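You operate a simulated robot arm through the tools that you are given. There is no shell and no other tool. Be economical: measure what you need, move in short steps, check, and stop when the job is done.

You are at the controls of a simulated two-armed robot. One attempt, no reset.

JOB
Add 11 to the blue-framed display's SET figure and restart the line.
Fine: black dial to OFF first; blue +10 key once, blue +1 key for the rest; then AUTO and the green START. Where these are worked on the way, their far stop is far enough and under half their travel is too little: black dial.

Only the result counts: the job must be done as asked and must still hold three seconds after the hand-in. Knocking over, shifting, dropping, spilling or breaking anything else fails it.

ROBOT AND FRAMES
Two 7-joint arms with two-finger grippers on one trunk, hanging from a carriage that runs on a gantry, over the field with the corners [-2498, 1181], [-2500, 1], [0, -3], [2, 1177] (x, y) and turns from -359 to 328 degrees about z. Base frame: it is fixed where the carriage stands at the start and does not move with it; the origin is on the floor, on the carriage's upright axis, x ahead of it, y to its left, z up; the surface under the hand at the start is at about z = 900. Units: mm, degrees, N and s.
The left shoulder is at the start at [0, 236, 1515], the right one opposite. With the tool pointing down near the work surface each hand reaches from about 100 to 700 mm from the robot's upright axis, wherever it stands, measured 20 degrees to its own side. Places, roughly: black button [600, -100, 900]; black dial [800, -300, 900]; black key [800, -500, 900]; black switch [1100, 100, 1000]; blue button [600, -200, 900]; blue minus-one key [800, 200, 900]; blue padlock [750, -1000, 750]; blue plus-one key [800, 300, 900]; blue plus-ten key [800, 200, 900]; blue zero key [800, 100, 900]; display in the blue frame [900, 200, 1100]; green button [600, 100, 900]; grey dial [600, -400, 900]; grey minus-one key [800, -100, 900]; grey plus-one key [800, 0, 900]; grey plus-ten key [800, 0, 900]. Payload 3.43 kg a hand.
The tool frame of a hand sits at the grasp point between the pads (the TCP): z along the fingers, y along the line on which they close. The tips reach 30 mm beyond it. Largest opening 104 mm; the body of the gripper starts 57 mm behind the TCP.
Orientation is that of the tool frame in the base frame, as [roll, pitch, yaw] about the fixed x, y, z axes, in that order (R = Rz(yaw) Ry(pitch) Rx(roll)). With the fingers straight down and closing along the base's y, the tool's x points along the base's -x, its y along +y and its z along -z.

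CONTROLS
- The arms move only by the tool jog_arm. It takes "left_rows", "right_rows" or both (then of equal length, played together; a hand with none holds still); each is a list of rows, each a list of 6 numbers: the shift along the base's x, y, z in cm, then the turn, a rotation vector about the base's x, y, z in degrees. In form: [[x, y, z, wx, wy, wz], ...]. A call has 1 to 12 rows; each row is the pose to reach, as a shift and turn from the pose commanded when the call began. "left_claw" and "right_claw" are, for a hand that has rows, the gripper command, from -1 (shut) to 1 (fully open), values between in proportion, set as the call begins (left out, the last holds). A row lasts 0.2 s, in which the tool goes at most 50 mm and 8.6 degrees; a call with a longer step from one row to the next is refused whole, and so is a gripper value outside its range. A pose out of reach is approached as far as the arm can. The call stops where the force on the tool passes 40 N (or 10 N more than at its start, if that is more) or the arm is blocked; 0.2 s more then pass. The fingers move at their own pace (about 45 mm/s each) and stop on an object; they squeeze with about 32 N. The grip force told is the motor's: it shows also when the fingers shut on nothing. Time passes only in rows, and 0.2 s behind the last, so rows that repeat a pose let the fingers close. It gives the time, the measured TCP pose, the force on the tool (base axes), the opening and the grip force at its end, in the units of the frame above (readings bear some noise), with the torque about the TCP (base axes, N m) and any sound that the robot's microphone picked up.
- Cameras (640 x 400 px; columns grow to the right, rows downward): "scene" is now at [266.1, 5.2, 1634.9]; the picture's right is [0.07, -1.00, 0.00], its down [-0.86, -0.06, -0.51] and it looks along [0.51, 0.04, -0.86] (base axes); focal length 255 px, centre (320, 200). "left" rides on the left gripper at [67, -18, -90] in its tool frame; the picture's right is [0.25, 0.97, 0.00], its down [-0.73, 0.19, -0.66] and it looks along [-0.64, 0.17, 0.75] (tool axes); focal length 218 px, centre (320, 200). "right" rides on the right gripper at [67, 18, -90] in its tool frame; the picture's right is [-0.25, 0.97, 0.00], its down [-0.73, -0.19, -0.66] and it looks along [-0.64, -0.17, 0.75] (tool axes); focal length 218 px, centre (320, 200). There is no depth. A picture from a camera that has moved, and an enlarged one, comes with that camera's place and axes in the base frame and with its lens.
- grab_frame(camera): a new picture of that camera. It takes no simulated time.
- move_column(by): slides the trunk up (or, below 0, down) by that many mm; the arms and the scene camera ride with it, the base frame stays. It gives what a move gives, with no picture.
- steer(legs): drives the robot by 1 to 6 legs, each [ahead, left, turn to the left] in mm, mm and degrees, along the robot's own axes; the way and the turn of a leg run together, so that a leg with both is an arc; at most 1500 mm and 180 degrees a leg. The arms and the cameras ride along, it lands a little off, and it stops where it bumps. It keeps to its track: a leg is cut to what the track allows. It gives what a move gives.
- pan_tilt(pan, tilt): turns the head with the scene camera to pan (to the left, within 86 degrees either way) and tilt (down, from -29 to 69), counted from straight ahead of the robot. It gives what a move gives.
- inspect(camera, box): a new picture of the part [left, top, right, bottom] of that camera's present view, enlarged. It takes no simulated time.
- hand_in(): hands the job in; it is judged then, once.

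Go step by step. Nothing tells you exact positions but the pictures and the camera data: compare them with the known pose of the tool, close in by small moves and look again before you grip or let go. The budget is 120 turns and 100 pictures, counting those below and the enlarged ones. Unless the task says otherwise, let go and move clear before handing in, and close with one line.

The tools are called after "Emit:" as a command line: name --argument value ..., lists and objects as JSON in quotes. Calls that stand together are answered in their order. jog_arm: Moves the arms, as the interface text tells. Its arguments: {"type":"object","properties":{"left_rows":{"type":"array","items":{"type":"array","items":{"type":"number"}}},"left_claw":{"type":"number"},"right_rows":{"type":"array","items":{"type":"array","items":{"type":"number"}}},"right_claw":{"type":"number"}},"required":[]} The other tools are called the same way: move_column (by) slides the trunk up or down; steer (legs) drives the base; pan_tilt (pan, tilt) turns the head that bears the scene camera; grab_frame (camera) takes a picture; inspect (camera, box) takes an enlarged picture of a part of a camera's view; hand_in () hands the job in.

At the start:

```text
t: 0.0
left_tool_pos: [599.3, 317.9, 1209.9]
left_tcp_rot: [-179.9, 0.2, -180.0]
left_force: [-0.1, -0.5, 0.1]
left_moment: [0.01, 0.01, -0.02]
left_gripper_width: 104.0
left_grip_force: 0.1
right_tool_pos: [521.9, -173.0, 1256.0]
right_tcp_rot: [180.0, 0.0, -180.0]
right_force: [0.0, -0.6, -0.5]
right_moment: [-0.03, 0.03, 0.02]
right_gripper_width: 104.1
right_grip_force: 0.0
trunk travel left (down, up): [-425.0, 215.0]
robot x, y, heading: [-1.4, -0.4, -0.1]
head pan, tilt: [4.0, 59.4]
```

scene: 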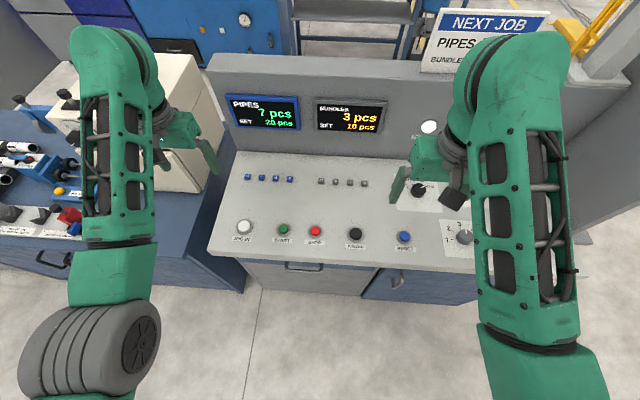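
right: 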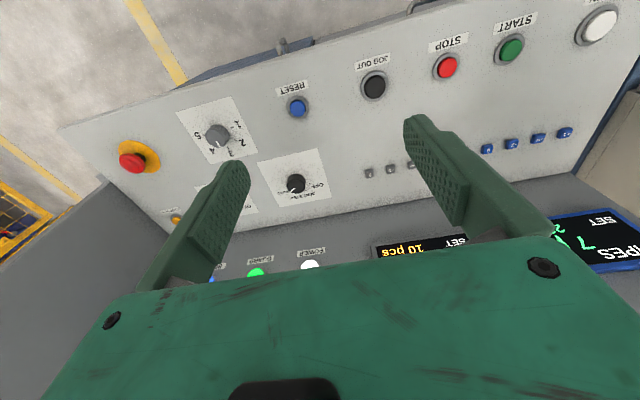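
left: 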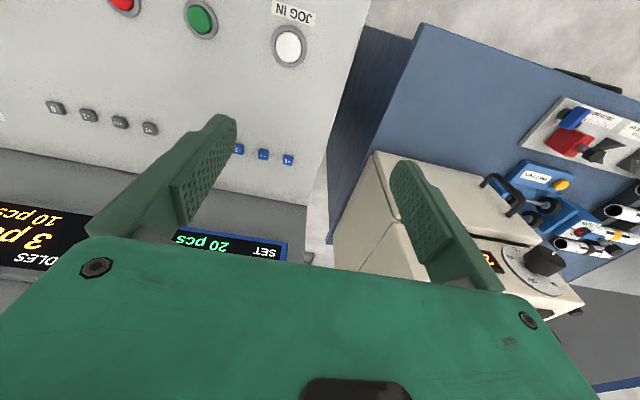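

The panel shows a blue-framed display (PIPES, SET 20), blue keys, a row of buttons and a black dial. I'll enlarge the key areas to read the labels.

Emit:
inspect --camera "right" --box '[170, 80, 410, 230]'

Emit:
inspect --camera "scene" --box '[210, 80, 400, 200]'

Emit:
inspect --camera "scene" --box '[380, 100, 500, 260]'

```text
2.67 times, centred on (290, 155) of right
camera zoom: at [455.5, -154.2, 1347.8], right [0.25, 0.97, 0.0], down [0.73, -0.19, 0.66], along [0.64, -0.17, -0.75], focal length 582 px, centre (400, 320)
```

zoom: 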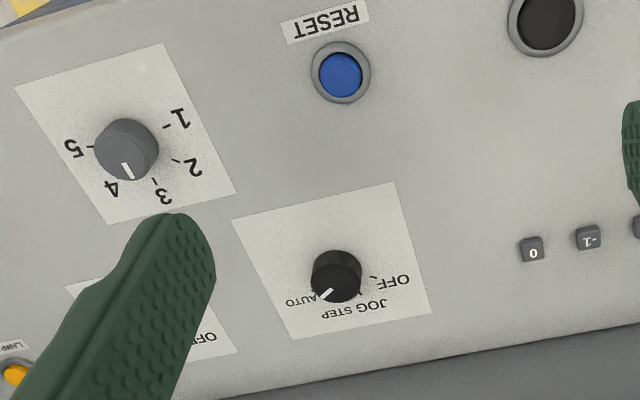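

```text
3.33 times, centred on (305, 140) of scene
camera zoom: at [266.1, 5.2, 1634.9], right [0.07, -1.0, 0.0], down [-0.86, -0.06, -0.51], along [0.51, 0.04, -0.86], focal length 848 px, centre (370, 400)
```

zoom: 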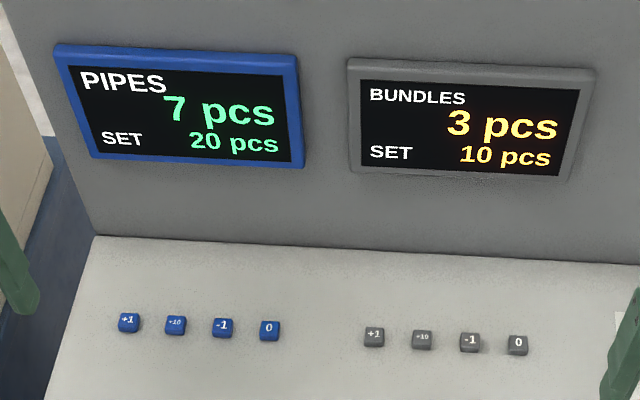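

```text
2.50 times, centred on (440, 180) of scene
camera zoom: at [266.1, 5.2, 1634.9], right [0.07, -1.0, 0.0], down [-0.86, -0.06, -0.51], along [0.51, 0.04, -0.86], focal length 636 px, centre (20, 250)
```

zoom: 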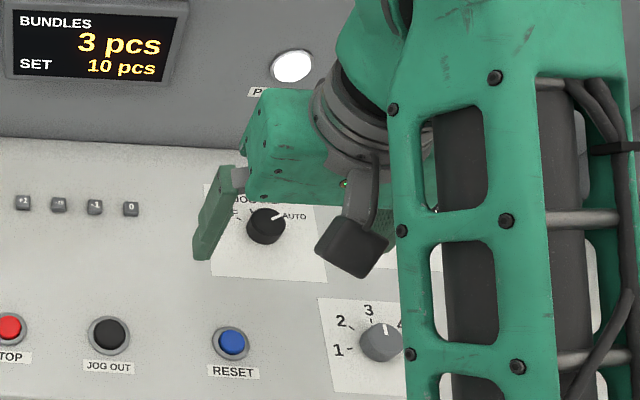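

The dial is at AUTO, with OFF counter-clockwise from it seen from above, and SET is 20. The dial is near [755, -293, 910], so I'm moving the right hand above it, staying high.

Emit:
jog_arm --right_rows '[[3.3, -1.7, -2, 0, 0, 0], [6.6, -3.4, -4, 0, 0, 0], [10, -5.1, -6, 0, 0, 0], [13.3, -6.8, -8, 0, 0, 0], [16.6, -8.5, -10, 0, 0, 0], [20, -10.2, -12, 0, 0, 0], [23.3, -12, -14, 0, 0, 0], [23.3, -12, -14, 0, 0, 0]]'

Emit:
grab_frame --camera "right"

Emit:
grab_frame --camera "scene"

```text
t: 1.8
left_tool_pos: [599.1, 316.7, 1209.5]
left_tcp_rot: [-180.0, 0.1, 180.0]
left_force: [-0.4, 0.1, 0.2]
left_moment: [-0.01, 0.04, 0.01]
left_gripper_width: 103.9
left_grip_force: 0.1
right_tool_pos: [704.7, -272.4, 1141.6]
right_tcp_rot: [180.0, 0.2, 179.9]
right_force: [-0.1, 0.3, -0.1]
right_moment: [0.02, 0.06, -0.01]
right_gripper_width: 104.1
right_grip_force: 0.1
right hand out of reach, approached as far as the arm can: row 6, 7, 8
trunk travel left (down, up): [-425.0, 215.0]
robot x, y, heading: [1.9, 1.3, 0.1]
head pan, tilt: [4.0, 59.4]
```

```text
93 pictures are left
camera right: at [636.9, -253.8, 1231.9], right [0.25, 0.97, 0.0], down [0.73, -0.19, 0.66], along [0.64, -0.17, -0.75], focal length 218 px, centre (320, 200)
```

right: 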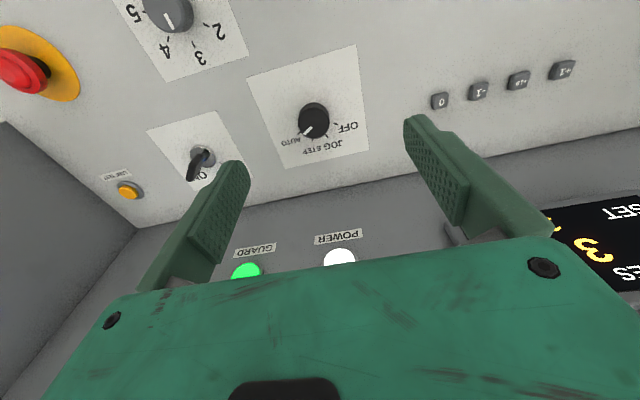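

```text
92 pictures are left
camera scene: at [266.3, 5.1, 1635.0], right [0.07, -1.0, 0.0], down [-0.86, -0.06, -0.51], along [0.51, 0.04, -0.86], focal length 255 px, centre (320, 200)
```

scene: 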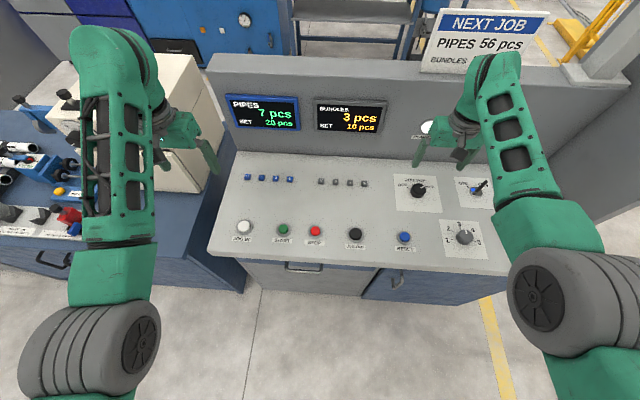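

The right arm can't quite reach the dial (about [745, -292], top near z 930) from this heading. Turning the robot left brings the right shoulder nearer, so I'll first raise and draw in the hands, then turn.

Emit:
jog_arm --left_rows '[[-3, 0, 3, 0, 0, 0], [-6, 0, 6, 0, 0, 0], [-9, 0, 9, 0, 0, 0], [-12, 0, 12, 0, 0, 0], [-15, 0, 15, 0, 0, 0]]' --right_rows '[[-3, 0, 1, 0, 0, 0], [-6, 0, 2, 0, 0, 0], [-9, 0, 3, 0, 0, 0], [-12, 0, 4, 0, 0, 0], [-15, 0, 5, 0, 0, 0]]'

Emit:
steer --legs '[[0, 0, 28]]'

Emit:
grab_frame --camera "scene"

```text
t: 3.0
left_tool_pos: [529.4, 319.2, 1291.6]
left_tcp_rot: [-180.0, 0.0, 180.0]
left_force: [-0.8, -0.7, 0.1]
left_moment: [0.0, 0.03, -0.03]
left_gripper_width: 104.2
left_grip_force: 0.1
left hand out of reach, approached as far as the arm can: row 3, 4, 5
right_tool_pos: [552.8, -271.5, 1187.5]
right_tcp_rot: [-180.0, -0.2, 179.9]
right_force: [0.0, -0.2, -0.1]
right_moment: [0.04, 0.0, -0.04]
right_gripper_width: 103.9
right_grip_force: 0.0
trunk travel left (down, up): [-425.0, 215.0]
robot x, y, heading: [0.5, -3.6, -0.1]
head pan, tilt: [4.0, 59.4]
```

```text
t: 4.8
left_tool_pos: [314.1, 532.0, 1292.3]
left_tcp_rot: [-180.0, 0.0, -151.5]
left_force: [-0.4, -0.4, 0.2]
left_moment: [-0.01, 0.01, 0.0]
left_gripper_width: 104.2
left_grip_force: 0.0
right_tool_pos: [615.3, 27.7, 1188.6]
right_tcp_rot: [180.0, 0.0, -151.5]
right_force: [-0.2, 0.4, 0.0]
right_moment: [0.0, 0.01, 0.01]
right_gripper_width: 104.0
right_grip_force: 0.1
trunk travel left (down, up): [-425.0, 215.0]
robot x, y, heading: [0.8, 1.3, 28.7]
head pan, tilt: [4.0, 59.4]
```

```text
91 pictures are left
camera scene: at [231.4, 132.2, 1634.9], right [0.54, -0.84, 0.0], down [-0.73, -0.46, -0.51], along [0.43, 0.27, -0.86], focal length 255 px, centre (320, 200)
```

scene: 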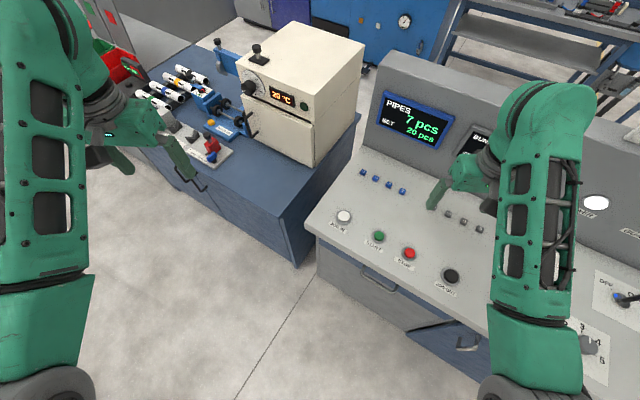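

The turn went cleanly. Next I'm bringing the right hand over the dial at z≈1110, restoring its yaw, and panning the head to the panel.

Emit:
jog_arm --right_rows '[[0, -4, -1, 0, 0, -3.5], [1, -8, -2, 0, 0, -7], [2.5, -12, -3, 0, 0, -10.5], [4, -16, -4, 0, 0, -14], [5.5, -20, -5, 0, 0, -17.5], [7, -24, -6, 0, 0, -21], [9, -28, -7, 0, 0, -24.5], [11, -31, -8, 0, 0, -28.5], [13, -32, -8, 0, 0, -28.5], [13, -32, -8, 0, 0, -28.5]]'

Emit:
pan_tilt --pan -38 --tilt 55

Emit:
grab_frame --camera "right"

Emit:
grab_frame --camera "scene"

```text
t: 7.0
left_tool_pos: [313.8, 533.2, 1292.5]
left_tcp_rot: [-180.0, 0.0, -151.4]
left_force: [0.1, -0.1, 0.1]
left_moment: [-0.01, 0.0, 0.02]
left_gripper_width: 104.1
left_grip_force: 0.1
right_tool_pos: [745.8, -293.3, 1108.5]
right_tcp_rot: [-180.0, 0.0, -180.0]
right_force: [-0.5, -0.5, -0.3]
right_moment: [-0.02, 0.05, -0.02]
right_gripper_width: 104.1
right_grip_force: 0.1
trunk travel left (down, up): [-425.0, 215.0]
robot x, y, heading: [-2.0, -1.0, 28.3]
head pan, tilt: [4.0, 59.4]
```

```text
t: 8.1
left_tool_pos: [313.3, 533.6, 1291.5]
left_tcp_rot: [180.0, 0.0, -151.5]
left_force: [-0.6, -0.5, -0.4]
left_moment: [-0.03, 0.0, 0.01]
left_gripper_width: 104.0
left_grip_force: 0.1
right_tool_pos: [745.7, -293.8, 1110.2]
right_tcp_rot: [180.0, 0.0, 180.0]
right_force: [-0.1, 0.0, 0.4]
right_moment: [0.01, 0.03, -0.01]
right_gripper_width: 104.3
right_grip_force: 0.0
trunk travel left (down, up): [-425.0, 215.0]
robot x, y, heading: [-1.6, -3.2, 28.5]
head pan, tilt: [-38.0, 55.0]
```

```text
90 pictures are left
camera right: at [678.5, -274.4, 1199.7], right [0.25, 0.97, 0.0], down [0.73, -0.19, 0.66], along [0.64, -0.17, -0.75], focal length 218 px, centre (320, 200)
```

right: 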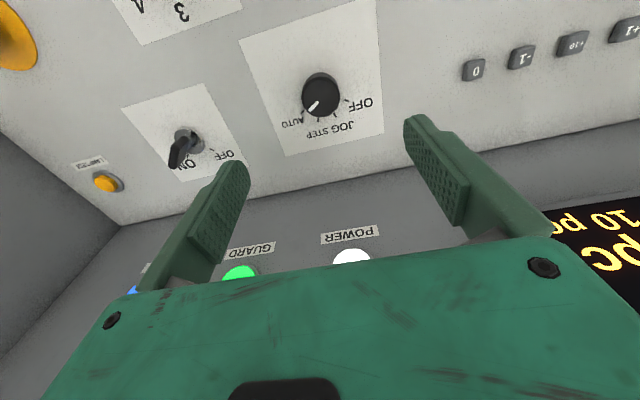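

```text
89 pictures are left
camera scene: at [245.8, 84.2, 1640.2], right [-0.16, -0.99, 0.0], down [-0.81, 0.13, -0.57], along [0.57, -0.09, -0.82], focal length 255 px, centre (320, 200)
```

scene: 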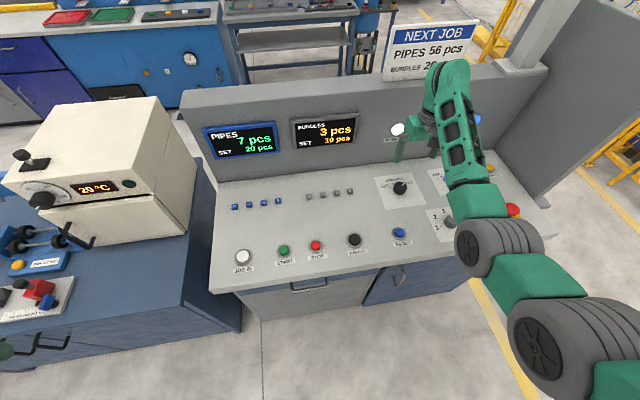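

The dial looks to be at about [750, -295, 927]. I'll zoom in for its angles.

Emit:
inspect --camera "right" --box '[240, 50, 400, 150]'

Emit:
inspect --camera "scene" --box '[360, 160, 440, 210]'

```text
4.00 times, centred on (320, 100) of right
camera zoom: at [678.5, -274.4, 1199.7], right [0.25, 0.97, 0.0], down [0.73, -0.19, 0.66], along [0.64, -0.17, -0.75], focal length 873 px, centre (320, 600)
```

zoom: 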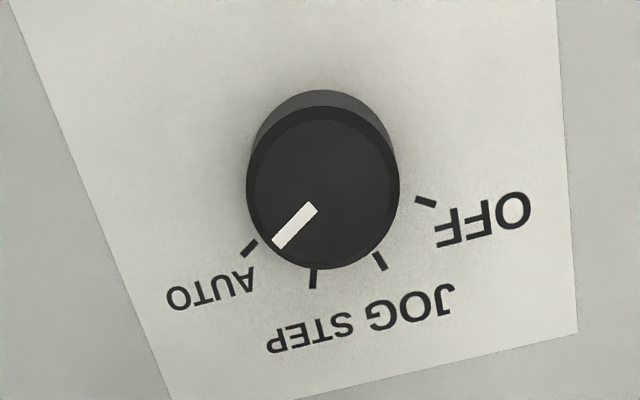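

```text
8.00 times, centred on (400, 185) of scene
camera zoom: at [245.8, 84.2, 1640.2], right [-0.16, -0.99, 0.0], down [-0.81, 0.13, -0.57], along [0.57, -0.09, -0.82], focal length 2036 px, centre (-320, 320)
```

zoom: 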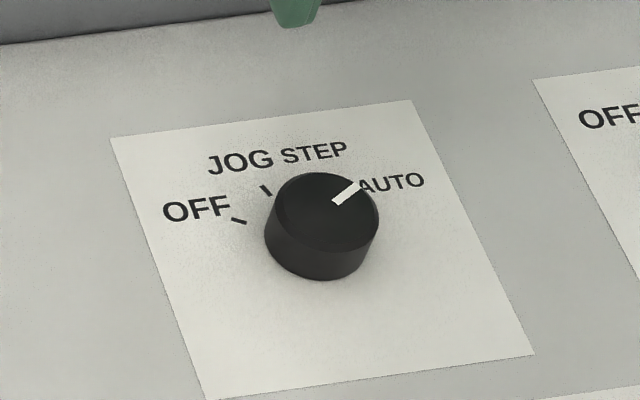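

The positions are OFF–JOG–STEP–AUTO, covering roughly 110–120°. I'm pre-rotating the hand clockwise by 58° above the dial, then lowering part way.

Emit:
jog_arm --right_rows '[[0.4, -0.1, -1, 0, 0, -8.3], [0.4, -0.1, -2, 0, 0, -16.6], [0.4, -0.1, -3, 0, 0, -25], [0.4, -0.1, -4, 0, 0, -33], [0.4, -0.1, -6, 0, 0, -41.5], [0.4, -0.1, -8, 0, 0, -50], [0.4, -0.1, -10, 0, 0, -58], [0.4, -0.1, -11, 0, 0, -58], [0.4, -0.1, -11, 0, 0, -58]]' --right_claw 0.6

Emit:
grab_frame --camera "right"

Emit:
inspect --camera "scene" --box '[340, 110, 500, 210]'

```text
t: 10.1
left_tool_pos: [312.6, 532.7, 1290.9]
left_tcp_rot: [179.9, 0.0, -151.6]
left_force: [-0.4, 0.1, 0.0]
left_moment: [0.04, 0.0, -0.02]
left_gripper_width: 104.0
left_grip_force: 0.1
right_tool_pos: [694.5, -288.4, 1057.5]
right_tcp_rot: [-180.0, 0.0, 122.0]
right_force: [0.0, 0.3, 0.1]
right_moment: [0.0, -0.03, 0.01]
right_gripper_width: 83.2
right_grip_force: 0.0
right hand out of reach, approached as far as the arm can: row 6, 7, 8, 9
trunk travel left (down, up): [-425.0, 215.0]
robot x, y, heading: [-0.8, 1.6, 28.3]
head pan, tilt: [-38.0, 55.0]
```

```text
86 pictures are left
camera right: at [673.4, -221.3, 1148.1], right [0.95, 0.3, 0.0], down [0.22, -0.72, 0.66], along [0.2, -0.63, -0.75], focal length 218 px, centre (320, 200)
```

right: 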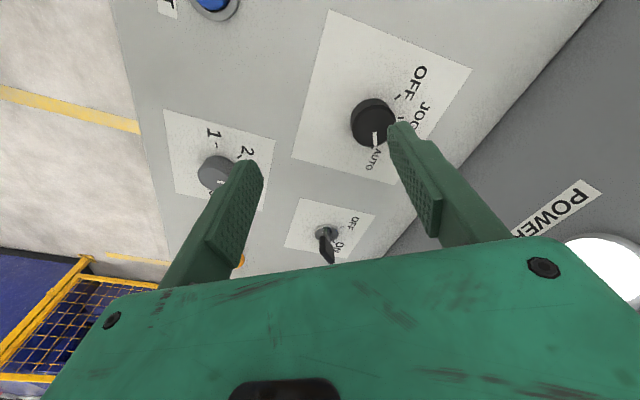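

```text
4.00 times, centred on (420, 160) of scene
camera zoom: at [245.9, 84.1, 1640.3], right [-0.16, -0.99, 0.0], down [-0.81, 0.13, -0.57], along [0.57, -0.09, -0.82], focal length 1018 px, centre (-80, 360)
```

zoom: 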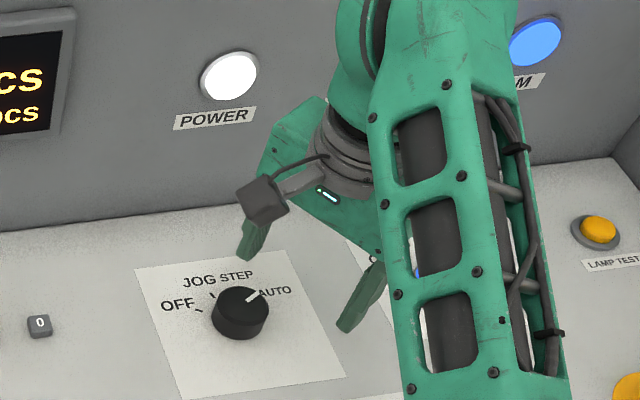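

Lower down, the pose goes out of reach. I'll lift the hand, lower the trunk 200 mm for better reach, and try again.

Emit:
jog_arm --right_rows '[[0, 0, 4, 0, 0, 0], [0, 0, 8, 0, 0, 0], [0, 0, 12, 0, 0, 0], [0, 0, 14, 0, 0, 0]]'

Emit:
move_column --by -200

Emit:
grab_frame --camera "scene"

```text
t: 11.1
left_tool_pos: [311.6, 532.8, 1291.1]
left_tcp_rot: [-180.0, 0.0, -151.5]
left_force: [0.2, -0.2, 0.6]
left_moment: [-0.01, -0.01, -0.03]
left_gripper_width: 103.8
left_grip_force: 0.0
right_tool_pos: [689.5, -289.1, 1193.4]
right_tcp_rot: [-179.7, -0.2, 122.0]
right_force: [-0.3, 0.4, -1.2]
right_moment: [-0.01, -0.03, -0.01]
right_gripper_width: 83.0
right_grip_force: 0.0
trunk travel left (down, up): [-425.0, 215.0]
robot x, y, heading: [-2.4, -1.2, 28.6]
head pan, tilt: [-38.0, 55.0]
```

```text
t: 13.3
left_tool_pos: [312.7, 532.6, 1091.7]
left_tcp_rot: [-180.0, -0.1, -151.5]
left_force: [-0.1, 1.0, 0.2]
left_moment: [-0.04, -0.02, -0.03]
left_gripper_width: 104.0
left_grip_force: 0.0
right_tool_pos: [690.2, -288.9, 996.0]
right_tcp_rot: [-180.0, 0.0, 122.0]
right_force: [0.8, -0.5, 0.8]
right_moment: [0.04, -0.01, 0.01]
right_gripper_width: 83.2
right_grip_force: 0.0
trunk travel left (down, up): [-225.0, 415.0]
robot x, y, heading: [1.1, -3.2, 28.5]
head pan, tilt: [-38.0, 55.0]
```

```text
84 pictures are left
camera scene: at [245.9, 84.2, 1440.3], right [-0.16, -0.99, 0.0], down [-0.81, 0.13, -0.57], along [0.57, -0.09, -0.82], focal length 255 px, centre (320, 200)
```

scene: 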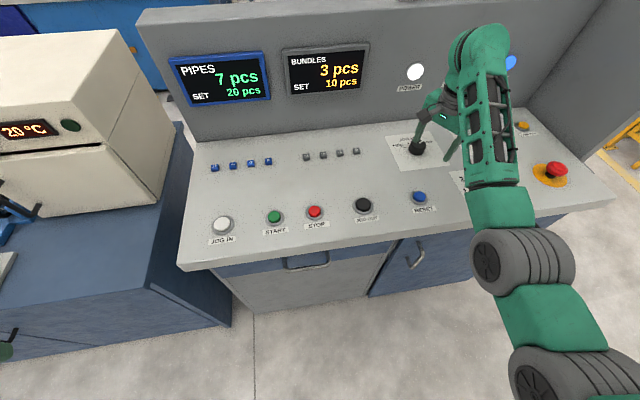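

Emit:
jog_arm --right_rows '[[1, 0, 2, 0, 0, 0], [3, -0.3, 2, 0, 0, 0], [5, -0.5, 2, 0, 0, 0], [6, -0.6, 2, 0, 0, 0], [6, -0.6, 2, 0, 0, 0]]'

Emit:
grab_frame --camera "right"

Emit:
inspect --camera "scene" --box '[360, 70, 520, 170]'

```text
t: 14.5
left_tool_pos: [313.0, 532.3, 1091.9]
left_tcp_rot: [-179.9, 0.1, -151.4]
left_force: [-0.1, -0.5, 0.5]
left_moment: [0.0, -0.01, -0.01]
left_gripper_width: 103.8
left_grip_force: 0.0
right_tool_pos: [750.2, -295.1, 1015.1]
right_tcp_rot: [-180.0, 0.0, 122.0]
right_force: [0.4, -0.4, 0.6]
right_moment: [0.01, -0.02, 0.03]
right_gripper_width: 83.4
right_grip_force: 0.2
trunk travel left (down, up): [-225.0, 415.0]
robot x, y, heading: [1.2, 2.6, 28.3]
head pan, tilt: [-38.0, 55.0]
```

```text
83 pictures are left
camera right: at [729.1, -227.5, 1105.7], right [0.95, 0.3, 0.0], down [0.22, -0.72, 0.66], along [0.2, -0.63, -0.75], focal length 218 px, centre (320, 200)
```

right: 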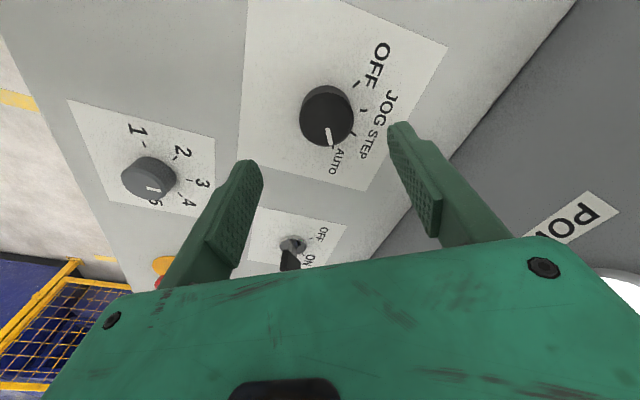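

```text
4.00 times, centred on (440, 120) of scene
camera zoom: at [245.8, 84.2, 1440.2], right [-0.16, -0.99, 0.0], down [-0.81, 0.13, -0.57], along [0.57, -0.09, -0.82], focal length 1018 px, centre (-160, 520)
```

zoom: 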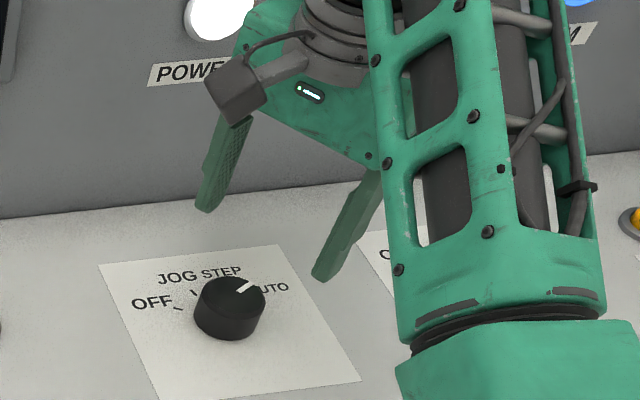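

Emit:
inspect --camera "right" --box '[240, 60, 400, 160]'

```text
4.00 times, centred on (320, 110) of right
camera zoom: at [729.1, -227.5, 1105.7], right [0.95, 0.3, 0.0], down [0.22, -0.72, 0.66], along [0.2, -0.63, -0.75], focal length 873 px, centre (320, 560)
```

zoom: 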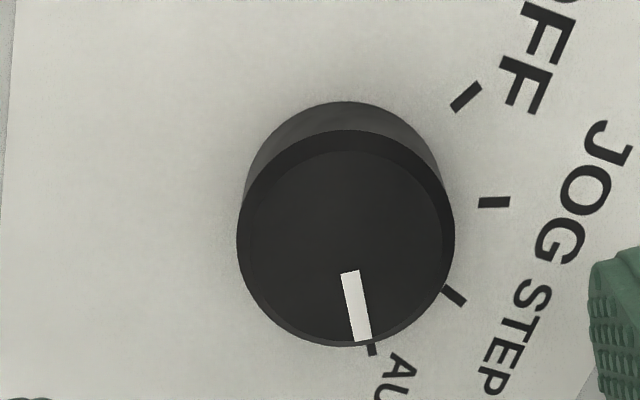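

Refined estimate: dial at [758, -296], top at z≈917, AUTO at −60° and OFF at +60°. I'm centring, descending and gripping.

Emit:
jog_arm --right_rows '[[0.8, -0.1, -2, 0, 0, 0], [0.8, -0.1, -4, 0, 0, 0], [0.8, -0.1, -6, 0, 0, 0], [0.8, -0.1, -7, 0, 0, 0], [0.8, -0.1, -8, 0, 0, 0], [0.8, -0.1, -8.3, 0, 0, 0], [0.8, -0.1, -8.3, 0, 0, 0]]'

Emit:
grab_frame --camera "right"

Emit:
inspect --camera "scene" --box '[360, 70, 520, 170]'

```text
t: 16.1
left_tool_pos: [313.6, 532.8, 1092.7]
left_tcp_rot: [-180.0, 0.0, -151.4]
left_force: [-0.7, -0.5, -0.7]
left_moment: [-0.01, -0.01, 0.0]
left_gripper_width: 103.8
left_grip_force: 0.1
right_tool_pos: [755.3, -296.7, 937.3]
right_tcp_rot: [-180.0, 0.0, 121.9]
right_force: [0.9, -0.3, 0.2]
right_moment: [0.01, -0.03, -0.01]
right_gripper_width: 83.3
right_grip_force: 0.1
right hand out of reach, approached as far as the arm can: row 6, 7
trunk travel left (down, up): [-225.0, 415.0]
robot x, y, heading: [2.5, -0.8, 28.3]
head pan, tilt: [-38.0, 55.0]
```

```text
80 pictures are left
camera right: at [735.3, -229.5, 1027.4], right [0.95, 0.3, 0.0], down [0.23, -0.72, 0.66], along [0.2, -0.63, -0.75], focal length 218 px, centre (320, 200)
```

right: 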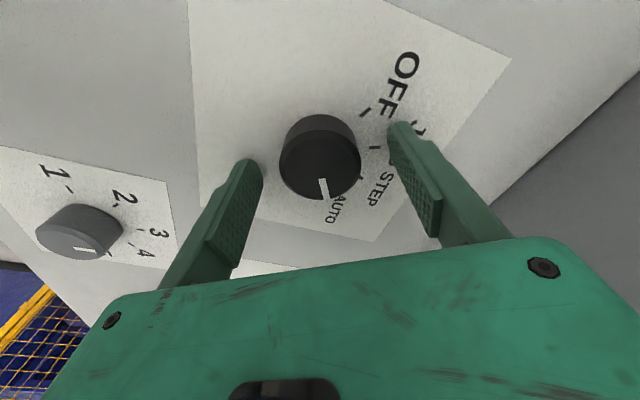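

```text
4.00 times, centred on (440, 120) of scene
camera zoom: at [245.8, 84.2, 1440.2], right [-0.16, -0.99, 0.0], down [-0.81, 0.13, -0.57], along [0.57, -0.09, -0.82], focal length 1018 px, centre (-160, 520)
```

zoom: 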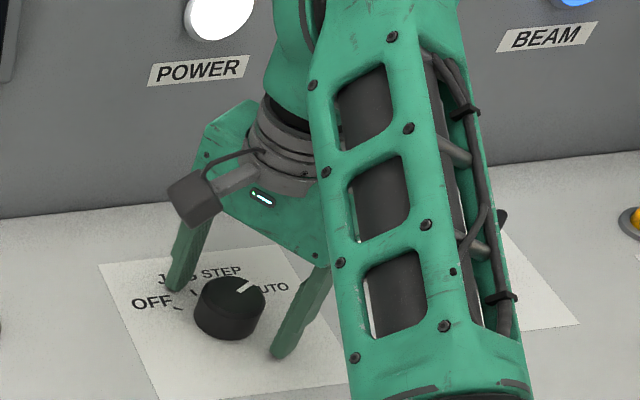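

The reach limit bites at z≈937. I'll raise the hand 80, lower the trunk 80, and continue.

Emit:
jog_arm --right_rows '[[0, 0, 3, 0, 0, 0], [0, 0, 6, 0, 0, 0], [0, 0, 9, 0, 0, 0]]'

Emit:
move_column --by -90

```text
t: 16.9
left_tool_pos: [313.2, 531.6, 1092.2]
left_tcp_rot: [-179.9, 0.0, -151.5]
left_force: [0.6, 0.5, 0.9]
left_moment: [0.01, -0.01, 0.03]
left_gripper_width: 104.0
left_grip_force: 0.0
right_tool_pos: [755.1, -296.9, 1026.5]
right_tcp_rot: [-179.9, 0.0, 122.0]
right_force: [-0.6, 0.2, 0.2]
right_moment: [0.0, 0.0, 0.01]
right_gripper_width: 82.9
right_grip_force: 0.0
trunk travel left (down, up): [-225.0, 415.0]
robot x, y, heading: [1.6, -1.4, 28.3]
head pan, tilt: [-38.0, 55.0]
```

```text
t: 18.1
left_tool_pos: [313.5, 532.7, 1002.5]
left_tcp_rot: [-179.9, 0.1, -151.5]
left_force: [0.8, -0.1, -0.6]
left_moment: [0.05, -0.04, 0.0]
left_gripper_width: 103.8
left_grip_force: 0.2
right_tool_pos: [755.4, -296.8, 936.8]
right_tcp_rot: [179.9, -0.1, 122.0]
right_force: [-0.6, -0.9, 0.5]
right_moment: [-0.04, -0.01, -0.03]
right_gripper_width: 83.2
right_grip_force: 0.1
trunk travel left (down, up): [-135.0, 505.0]
robot x, y, heading: [-2.7, 3.2, 28.6]
head pan, tilt: [-38.0, 55.0]
```

Emit:
jog_arm --right_rows '[[0.2, 0, -0.4, 0, 0, 0], [0.2, 0, -0.8, 0, 0, 0], [0.2, 0, -0.8, 0, 0, 0]]'

Emit:
jog_arm --right_rows '[[0, 0, 0, 0, 0, 0], [0, 0, 0, 0, 0, 0], [0, 0, 0, 0, 0, 0], [0, 0, 0, 0, 0, 0]]' --right_claw -1

Emit:
grab_frame --camera "right"

```text
t: 18.7
left_tool_pos: [312.5, 533.7, 1002.2]
left_tcp_rot: [-180.0, 0.0, -151.6]
left_force: [0.1, -0.6, 0.1]
left_moment: [-0.03, 0.0, 0.01]
left_gripper_width: 104.1
left_grip_force: 0.0
right_tool_pos: [758.2, -297.6, 935.3]
right_tcp_rot: [179.2, 0.5, 121.9]
right_force: [0.1, 0.7, 0.2]
right_moment: [0.01, 0.02, -0.02]
right_gripper_width: 83.3
right_grip_force: 0.1
trunk travel left (down, up): [-135.0, 505.0]
robot x, y, heading: [-3.8, 2.1, 28.7]
head pan, tilt: [-38.0, 55.0]
stopped in row 2 (right hand): the force on the tool passed its limit at 46 N (the readings are from after the stop); the commanded pose is now the measured one
```

```text
t: 19.7
left_tool_pos: [311.7, 532.3, 1000.7]
left_tcp_rot: [180.0, -0.1, -151.5]
left_force: [-0.2, 0.8, -0.4]
left_moment: [-0.01, -0.01, 0.02]
left_gripper_width: 103.8
left_grip_force: 0.1
right_tool_pos: [756.3, -297.7, 935.9]
right_tcp_rot: [179.5, 0.4, 122.0]
right_force: [-7.0, -3.4, -0.6]
right_moment: [-0.27, 0.49, 0.02]
right_gripper_width: 45.4
right_grip_force: 44.9
trunk travel left (down, up): [-135.0, 505.0]
robot x, y, heading: [-0.5, 0.8, 28.6]
head pan, tilt: [-38.0, 55.0]
```

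```text
78 pictures are left
camera right: at [735.8, -230.7, 1025.7], right [0.96, 0.3, 0.01], down [0.22, -0.72, 0.66], along [0.2, -0.63, -0.75], focal length 218 px, centre (320, 200)
```

right: 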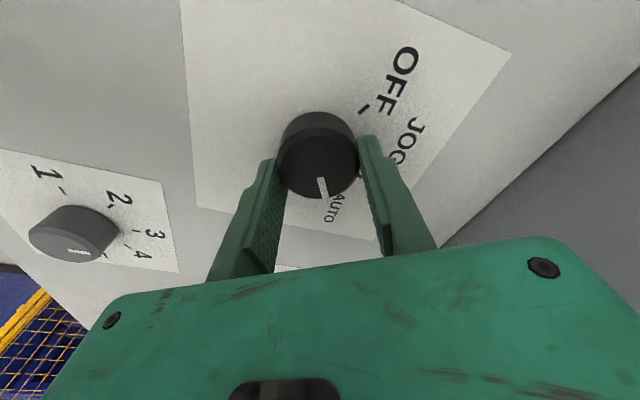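

Gripped at 45 mm with the panel at z≈905. I'm turning counter-clockwise towards OFF.

Emit:
jog_arm --right_rows '[[0, 0, 0, 0, 0, 8], [0, 0, 0, 0, 0, 16], [0, 0, 0, 0, 0, 24], [0, 0, 0, 0, 0, 32], [0, 0, 0, 0, 0, 40], [0, 0, 0, 0, 0, 48], [0, 0, 0, 0, 0, 56], [0, 0, 0, 0, 0, 64]]'

Emit:
grab_frame --camera "right"

```text
t: 21.5
left_tool_pos: [311.7, 534.1, 1002.5]
left_tcp_rot: [179.9, 0.0, -151.5]
left_force: [0.1, -0.3, 0.5]
left_moment: [0.02, 0.01, -0.03]
left_gripper_width: 103.9
left_grip_force: 0.1
right_tool_pos: [758.0, -294.4, 935.8]
right_tcp_rot: [179.2, 0.4, -173.9]
right_force: [7.8, 5.1, -13.0]
right_moment: [-1.05, 0.19, 0.04]
right_gripper_width: 45.5
right_grip_force: 44.7
trunk travel left (down, up): [-135.0, 505.0]
robot x, y, heading: [-1.7, -1.6, 28.6]
head pan, tilt: [-38.0, 55.0]
```

```text
77 pictures are left
camera right: at [690.4, -284.5, 1025.9], right [0.15, 0.99, 0.02], down [0.74, -0.12, 0.66], along [0.65, -0.09, -0.75], focal length 218 px, centre (320, 200)
```

right: 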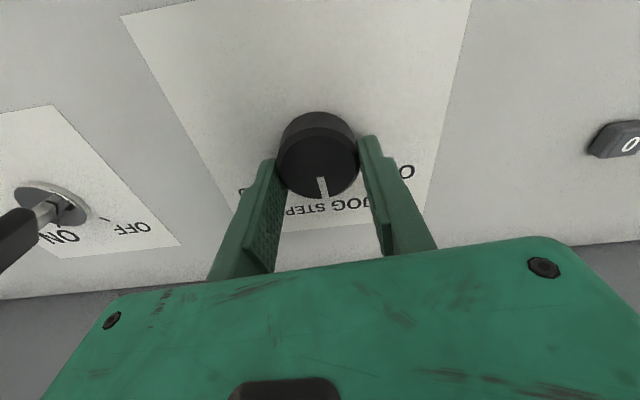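

Emit:
jog_arm --right_rows '[[0, 0, 0, 0, 0, 8], [0, 0, 0, 0, 0, 16], [0, 0, 0, 0, 0, 24], [0, 0, 0, 0, 0, 32], [0, 0, 0, 0, 0, 40], [0, 0, 0, 0, 0, 48], [0, 0, 0, 0, 0, 54], [0, 0, 0, 0, 0, 58]]'

Emit:
grab_frame --camera "right"

```text
t: 23.3
left_tool_pos: [310.6, 537.4, 1002.7]
left_tcp_rot: [179.7, 0.0, -151.5]
left_force: [-0.7, -0.3, -0.4]
left_moment: [0.0, 0.03, -0.02]
left_gripper_width: 103.8
left_grip_force: 0.1
right_tool_pos: [756.5, -291.3, 936.5]
right_tcp_rot: [179.3, 0.7, -116.2]
right_force: [-8.6, 19.7, -1.6]
right_moment: [-0.21, -0.38, -0.91]
right_gripper_width: 45.5
right_grip_force: 44.7
trunk travel left (down, up): [-135.0, 505.0]
robot x, y, heading: [-2.6, -3.1, 28.5]
head pan, tilt: [-38.0, 55.0]
```

```text
76 pictures are left
camera right: at [712.1, -345.3, 1025.7], right [-0.76, 0.65, 0.02], down [0.5, 0.56, 0.66], along [0.42, 0.51, -0.75], focal length 218 px, centre (320, 200)
```

right: 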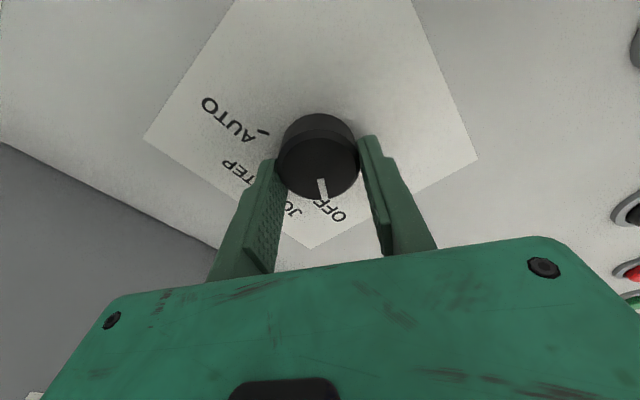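

The torque shows it has reached the OFF stop. Releasing and lifting.

Emit:
jog_arm --right_rows '[[0, 0, 0, 0, 0, 0], [0, 0, 0, 0, 0, 0], [0, 0, 0, 0, 0, 0], [0, 0, 3, 0, 0, 0], [0, 0, 6, 0, 0, 0], [0, 0, 10, 0, 0, 0], [0, 0, 14, 0, 0, 0]]' --right_claw 0.6

Emit:
inspect --camera "right" --box '[200, 0, 440, 150]'

Emit:
grab_frame --camera "scene"

```text
t: 24.9
left_tool_pos: [314.0, 533.5, 1002.0]
left_tcp_rot: [-180.0, 0.1, -151.5]
left_force: [0.1, 0.7, -0.3]
left_moment: [-0.01, 0.01, -0.01]
left_gripper_width: 104.1
left_grip_force: 0.0
right_tool_pos: [759.3, -298.1, 1076.1]
right_tcp_rot: [179.2, 0.4, -116.1]
right_force: [-0.3, 0.4, -1.4]
right_moment: [0.01, 0.01, 0.02]
right_gripper_width: 83.1
right_grip_force: 0.1
trunk travel left (down, up): [-135.0, 505.0]
robot x, y, heading: [-2.2, 1.8, 28.6]
head pan, tilt: [-38.0, 55.0]
```

```text
2.67 times, centred on (320, 75) of right
camera zoom: at [715.6, -351.4, 1166.6], right [-0.76, 0.65, 0.01], down [0.5, 0.56, 0.66], along [0.42, 0.51, -0.75], focal length 582 px, centre (320, 533)
```

zoom: 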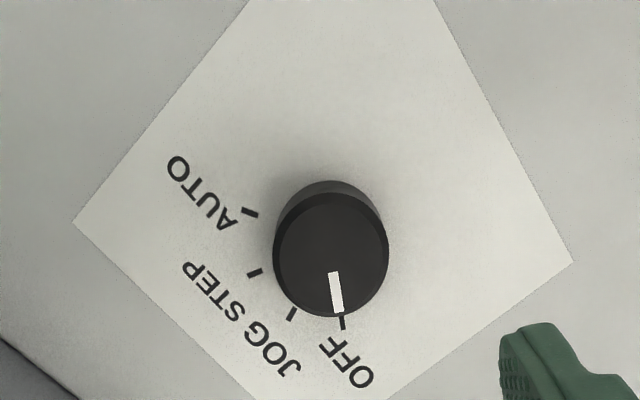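

```text
74 pictures are left
camera scene: at [246.1, 83.9, 1350.3], right [-0.17, -0.99, 0.0], down [-0.81, 0.14, -0.57], along [0.57, -0.09, -0.82], focal length 255 px, centre (320, 200)
```

scene: 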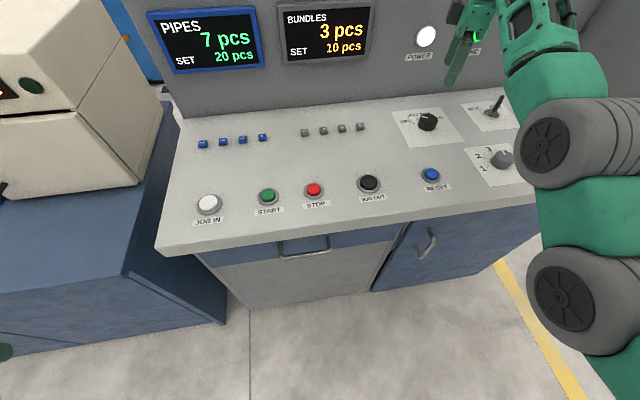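

The dial is at OFF. For the blue keys (near [765, 295] and [763, 247]) I'll use the left hand, so I'm retracting the right hand, raising the trunk and turning the robot right.

Emit:
jog_arm --right_rows '[[-4, 0, 1, 0, 0, 0], [-8, 0.5, 2, 0, 0, 0], [-12, 1, 3, 0, 0, 0], [-16, 2, 3, 0, 0, 0], [-20, 3, 3, 0, 0, 0], [-24, 4, 3, 0, 0, 0]]'

Emit:
move_column --by 200

Emit:
grab_frame --camera "scene"

Emit:
grab_frame --camera "left"

```text
t: 26.3
left_tool_pos: [314.8, 533.6, 1002.2]
left_tcp_rot: [-180.0, 0.1, -151.6]
left_force: [-0.2, -0.2, 0.7]
left_moment: [0.01, 0.0, 0.01]
left_gripper_width: 103.9
left_grip_force: 0.1
right_tool_pos: [653.3, -284.0, 1009.6]
right_tcp_rot: [-179.9, 0.5, -116.1]
right_force: [1.6, 0.0, -0.1]
right_moment: [0.01, 0.01, -0.02]
right_gripper_width: 83.1
right_grip_force: 0.1
right hand out of reach, approached as far as the arm can: row 1, 2, 3, 4, 5, 6
trunk travel left (down, up): [-135.0, 505.0]
robot x, y, heading: [-0.3, -2.6, 28.8]
head pan, tilt: [-38.0, 55.0]
```

```text
t: 28.5
left_tool_pos: [312.2, 532.8, 1200.6]
left_tcp_rot: [-179.9, 0.0, -151.5]
left_force: [0.0, 0.5, 0.3]
left_moment: [-0.01, 0.0, 0.0]
left_gripper_width: 103.7
left_grip_force: 0.0
right_tool_pos: [652.8, -283.5, 1208.7]
right_tcp_rot: [179.9, 0.6, -116.1]
right_force: [-0.3, -0.5, 0.6]
right_moment: [0.04, -0.01, -0.05]
right_gripper_width: 83.1
right_grip_force: 0.0
trunk travel left (down, up): [-335.0, 305.0]
robot x, y, heading: [-0.9, -2.6, 28.2]
head pan, tilt: [-38.0, 55.0]
```

```text
73 pictures are left
camera scene: at [245.4, 84.2, 1550.2], right [-0.16, -0.99, 0.0], down [-0.81, 0.14, -0.57], along [0.57, -0.09, -0.82], focal length 255 px, centre (320, 200)
```

scene: 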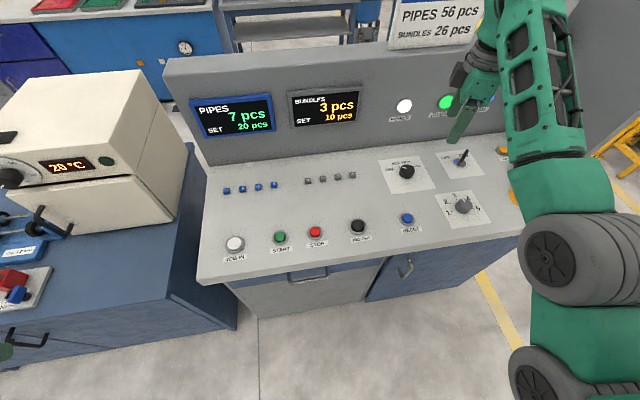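

```text
72 pictures are left
camera left: at [262.8, 484.4, 1289.6], right [-0.68, 0.73, 0.0], down [0.55, 0.52, 0.66], along [0.48, 0.45, -0.75], focal length 218 px, centre (320, 200)
```

left: 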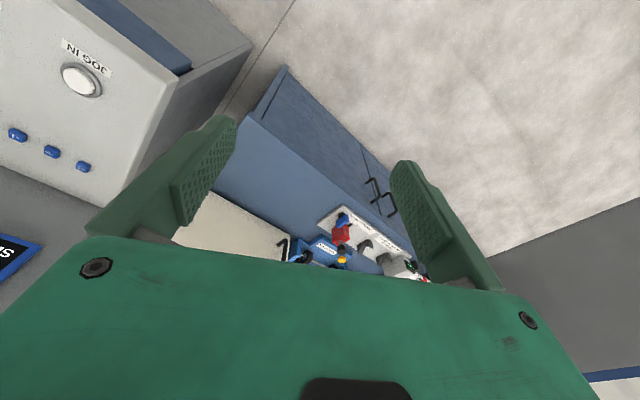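

Emit:
pan_tilt --pan -86 --tilt 45

Emit:
grab_frame --camera "scene"

```text
t: 29.7
left_tool_pos: [313.7, 531.9, 1201.9]
left_tcp_rot: [180.0, 0.1, -151.5]
left_force: [0.2, 0.2, 0.1]
left_moment: [0.02, 0.0, -0.02]
left_gripper_width: 104.3
left_grip_force: 0.1
right_tool_pos: [652.8, -282.8, 1208.5]
right_tcp_rot: [-180.0, 0.5, -116.0]
right_force: [0.4, 0.0, 0.3]
right_moment: [-0.01, 0.03, 0.02]
right_gripper_width: 83.3
right_grip_force: 0.2
trunk travel left (down, up): [-335.0, 305.0]
robot x, y, heading: [-4.0, -1.4, 28.5]
head pan, tilt: [-85.9, 45.0]
```

```text
71 pictures are left
camera scene: at [218.2, 27.6, 1563.7], right [-0.84, -0.54, 0.0], down [-0.38, 0.6, -0.71], along [0.38, -0.6, -0.71], focal length 255 px, centre (320, 200)
```

scene: 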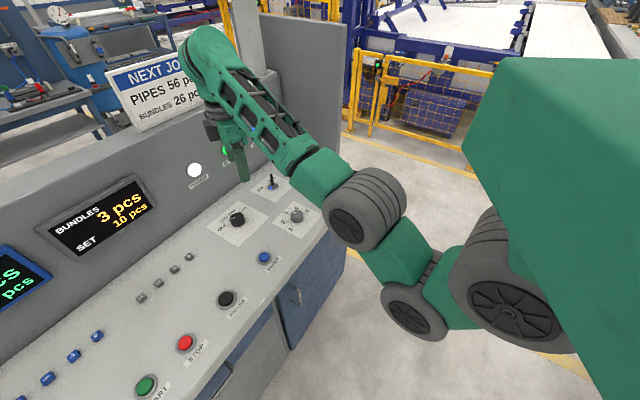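

There's a partition right of the panel, which the right hand should clear at its radius. I'm drawing that hand in a little more, then turning right.

Emit:
jog_arm --right_rows '[[-2, 1, -3, 0, 0, 0], [-5, 2, -6, 0, 0, 0], [-8, 3, -8, 0, 0, 0], [-11, 4, -8, 0, 0, 0], [-14, 5, -8, 0, 0, 0]]'

Emit:
steer --legs '[[0, 0, -64]]'

Emit:
pan_tilt --pan 36 --tilt 55

Emit:
grab_frame --camera "scene"

Emit:
grab_frame --camera "left"

```text
t: 30.9
left_tool_pos: [311.9, 534.2, 1200.7]
left_tcp_rot: [-180.0, 0.0, -151.5]
left_force: [0.1, -0.2, 1.1]
left_moment: [0.02, 0.01, 0.02]
left_gripper_width: 104.0
left_grip_force: 0.1
right_tool_pos: [538.4, -237.9, 1076.1]
right_tcp_rot: [-179.9, 0.7, -116.1]
right_force: [0.4, 0.4, 1.0]
right_moment: [-0.01, 0.02, -0.01]
right_gripper_width: 83.1
right_grip_force: 0.1
right hand out of reach, approached as far as the arm can: row 2, 3, 4, 5
trunk travel left (down, up): [-335.0, 305.0]
robot x, y, heading: [0.8, -2.8, 28.6]
head pan, tilt: [-85.9, 45.0]
```

```text
t: 34.1
left_tool_pos: [614.5, -57.2, 1200.8]
left_tcp_rot: [180.0, 0.0, 143.6]
left_force: [0.4, 0.2, 0.0]
left_moment: [0.0, -0.04, 0.01]
left_gripper_width: 104.3
left_grip_force: 0.0
right_tool_pos: [12.6, -590.3, 1078.5]
right_tcp_rot: [-179.8, 0.7, 179.0]
right_force: [-0.3, -0.6, -0.4]
right_moment: [0.03, -0.01, 0.03]
right_gripper_width: 83.0
right_grip_force: 0.1
trunk travel left (down, up): [-335.0, 305.0]
robot x, y, heading: [2.7, -2.9, -36.5]
head pan, tilt: [-85.9, 45.0]
```

```text
t: 36.1
left_tool_pos: [614.3, -57.7, 1201.2]
left_tcp_rot: [-180.0, 0.0, 143.6]
left_force: [0.4, 0.0, 0.5]
left_moment: [-0.01, 0.02, 0.0]
left_gripper_width: 103.9
left_grip_force: 0.0
right_tool_pos: [13.0, -589.8, 1077.9]
right_tcp_rot: [-179.8, 0.7, 179.0]
right_force: [0.3, -1.0, 1.1]
right_moment: [0.02, -0.01, 0.01]
right_gripper_width: 83.1
right_grip_force: 0.0
trunk travel left (down, up): [-335.0, 305.0]
robot x, y, heading: [-1.7, -2.9, -36.5]
head pan, tilt: [36.0, 55.0]
```

```text
70 pictures are left
camera scene: at [231.8, -118.5, 1550.2], right [-0.01, -1.0, 0.0], down [-0.82, 0.01, -0.57], along [0.57, 0.0, -0.82], focal length 255 px, centre (320, 200)
```

scene: 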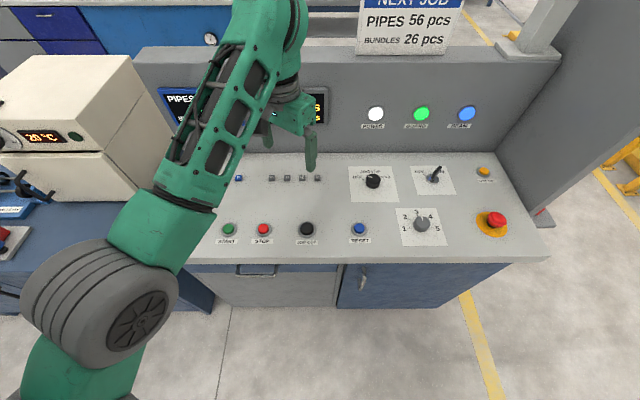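

```text
69 pictures are left
camera left: at [551.2, -32.4, 1289.8], right [0.37, 0.93, 0.0], down [0.7, -0.28, 0.66], along [0.61, -0.24, -0.75], focal length 218 px, centre (320, 200)
```

left: 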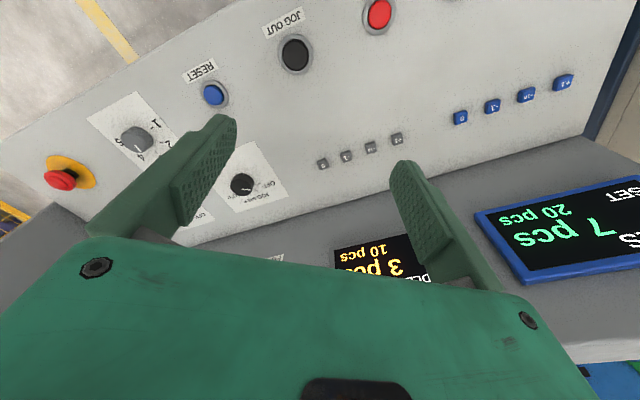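

Turned without trouble. I'm closing the left gripper and moving it over the blue keys, then lowering the trunk.

Emit:
jog_arm --left_rows '[[1, 4, 0, 0, 0, 4.5], [2, 8, 0, 0, 0, 9], [3, 12, 0, 0, 0, 13.5], [4, 16, 0, 0, 0, 18], [5, 20, 0, 0, 0, 22.5], [6, 24, 0, 0, 0, 27], [7, 28, 0, 0, 0, 31.5], [8, 31, 0, 0, 0, 36.4], [10, 32, 0, 0, 0, 36.4], [10, 32, 0, 0, 0, 36.4]]' --left_claw -1

Emit:
move_column --by -170

Emit:
grab_frame --camera "left"

Emit:
grab_frame --camera "scene"

```text
t: 38.3
left_tool_pos: [714.2, 263.4, 1202.9]
left_tcp_rot: [180.0, 0.0, -179.9]
left_force: [-0.1, -0.3, 0.2]
left_moment: [0.01, 0.01, -0.04]
left_gripper_width: 0.0
left_grip_force: 31.6
left hand out of reach, approached as far as the arm can: row 1, 2, 3, 4, 5
right_tool_pos: [12.9, -590.3, 1078.5]
right_tcp_rot: [-179.8, 0.6, 179.0]
right_force: [-0.5, 0.7, -0.8]
right_moment: [0.0, 0.01, 0.03]
right_gripper_width: 83.2
right_grip_force: 0.1
trunk travel left (down, up): [-335.0, 305.0]
robot x, y, heading: [1.6, 1.3, -36.2]
head pan, tilt: [36.0, 55.0]
```

```text
t: 40.2
left_tool_pos: [715.2, 262.8, 1031.3]
left_tcp_rot: [180.0, 0.0, -180.0]
left_force: [0.2, -0.1, 0.4]
left_moment: [-0.02, 0.01, 0.02]
left_gripper_width: 0.2
left_grip_force: 31.5
right_tool_pos: [13.0, -589.7, 909.2]
right_tcp_rot: [-179.8, 0.6, 178.9]
right_force: [0.3, 0.0, 0.1]
right_moment: [0.0, 0.02, -0.01]
right_gripper_width: 83.3
right_grip_force: 0.1
trunk travel left (down, up): [-165.0, 475.0]
robot x, y, heading: [1.2, -0.2, -36.5]
head pan, tilt: [36.0, 55.0]
```

```text
68 pictures are left
camera left: at [648.2, 244.5, 1120.5], right [-0.25, 0.97, 0.0], down [0.73, 0.19, 0.66], along [0.64, 0.17, -0.75], focal length 218 px, centre (320, 200)
```

left: 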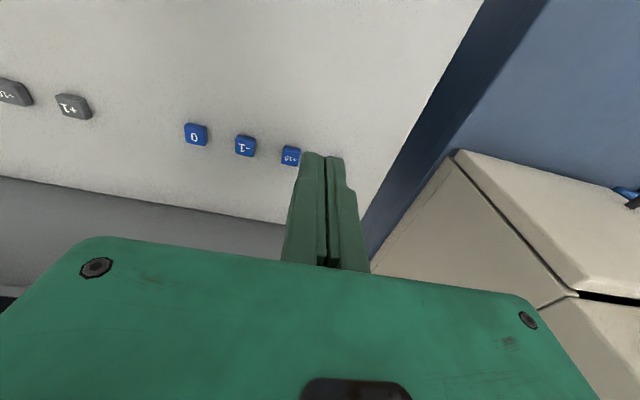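

```text
67 pictures are left
camera scene: at [231.8, -118.5, 1380.3], right [-0.01, -1.0, 0.0], down [-0.82, 0.01, -0.57], along [0.57, 0.0, -0.82], focal length 255 px, centre (320, 200)
```

scene: 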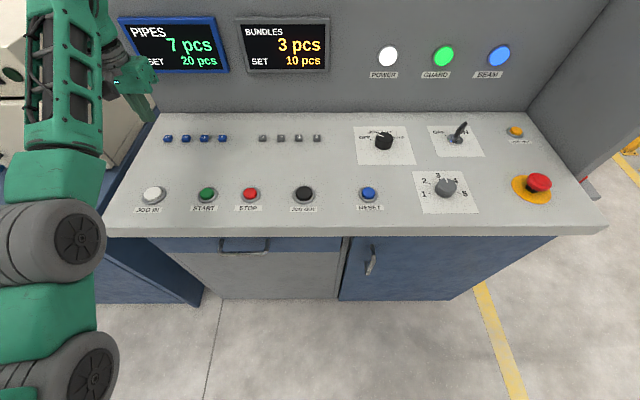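

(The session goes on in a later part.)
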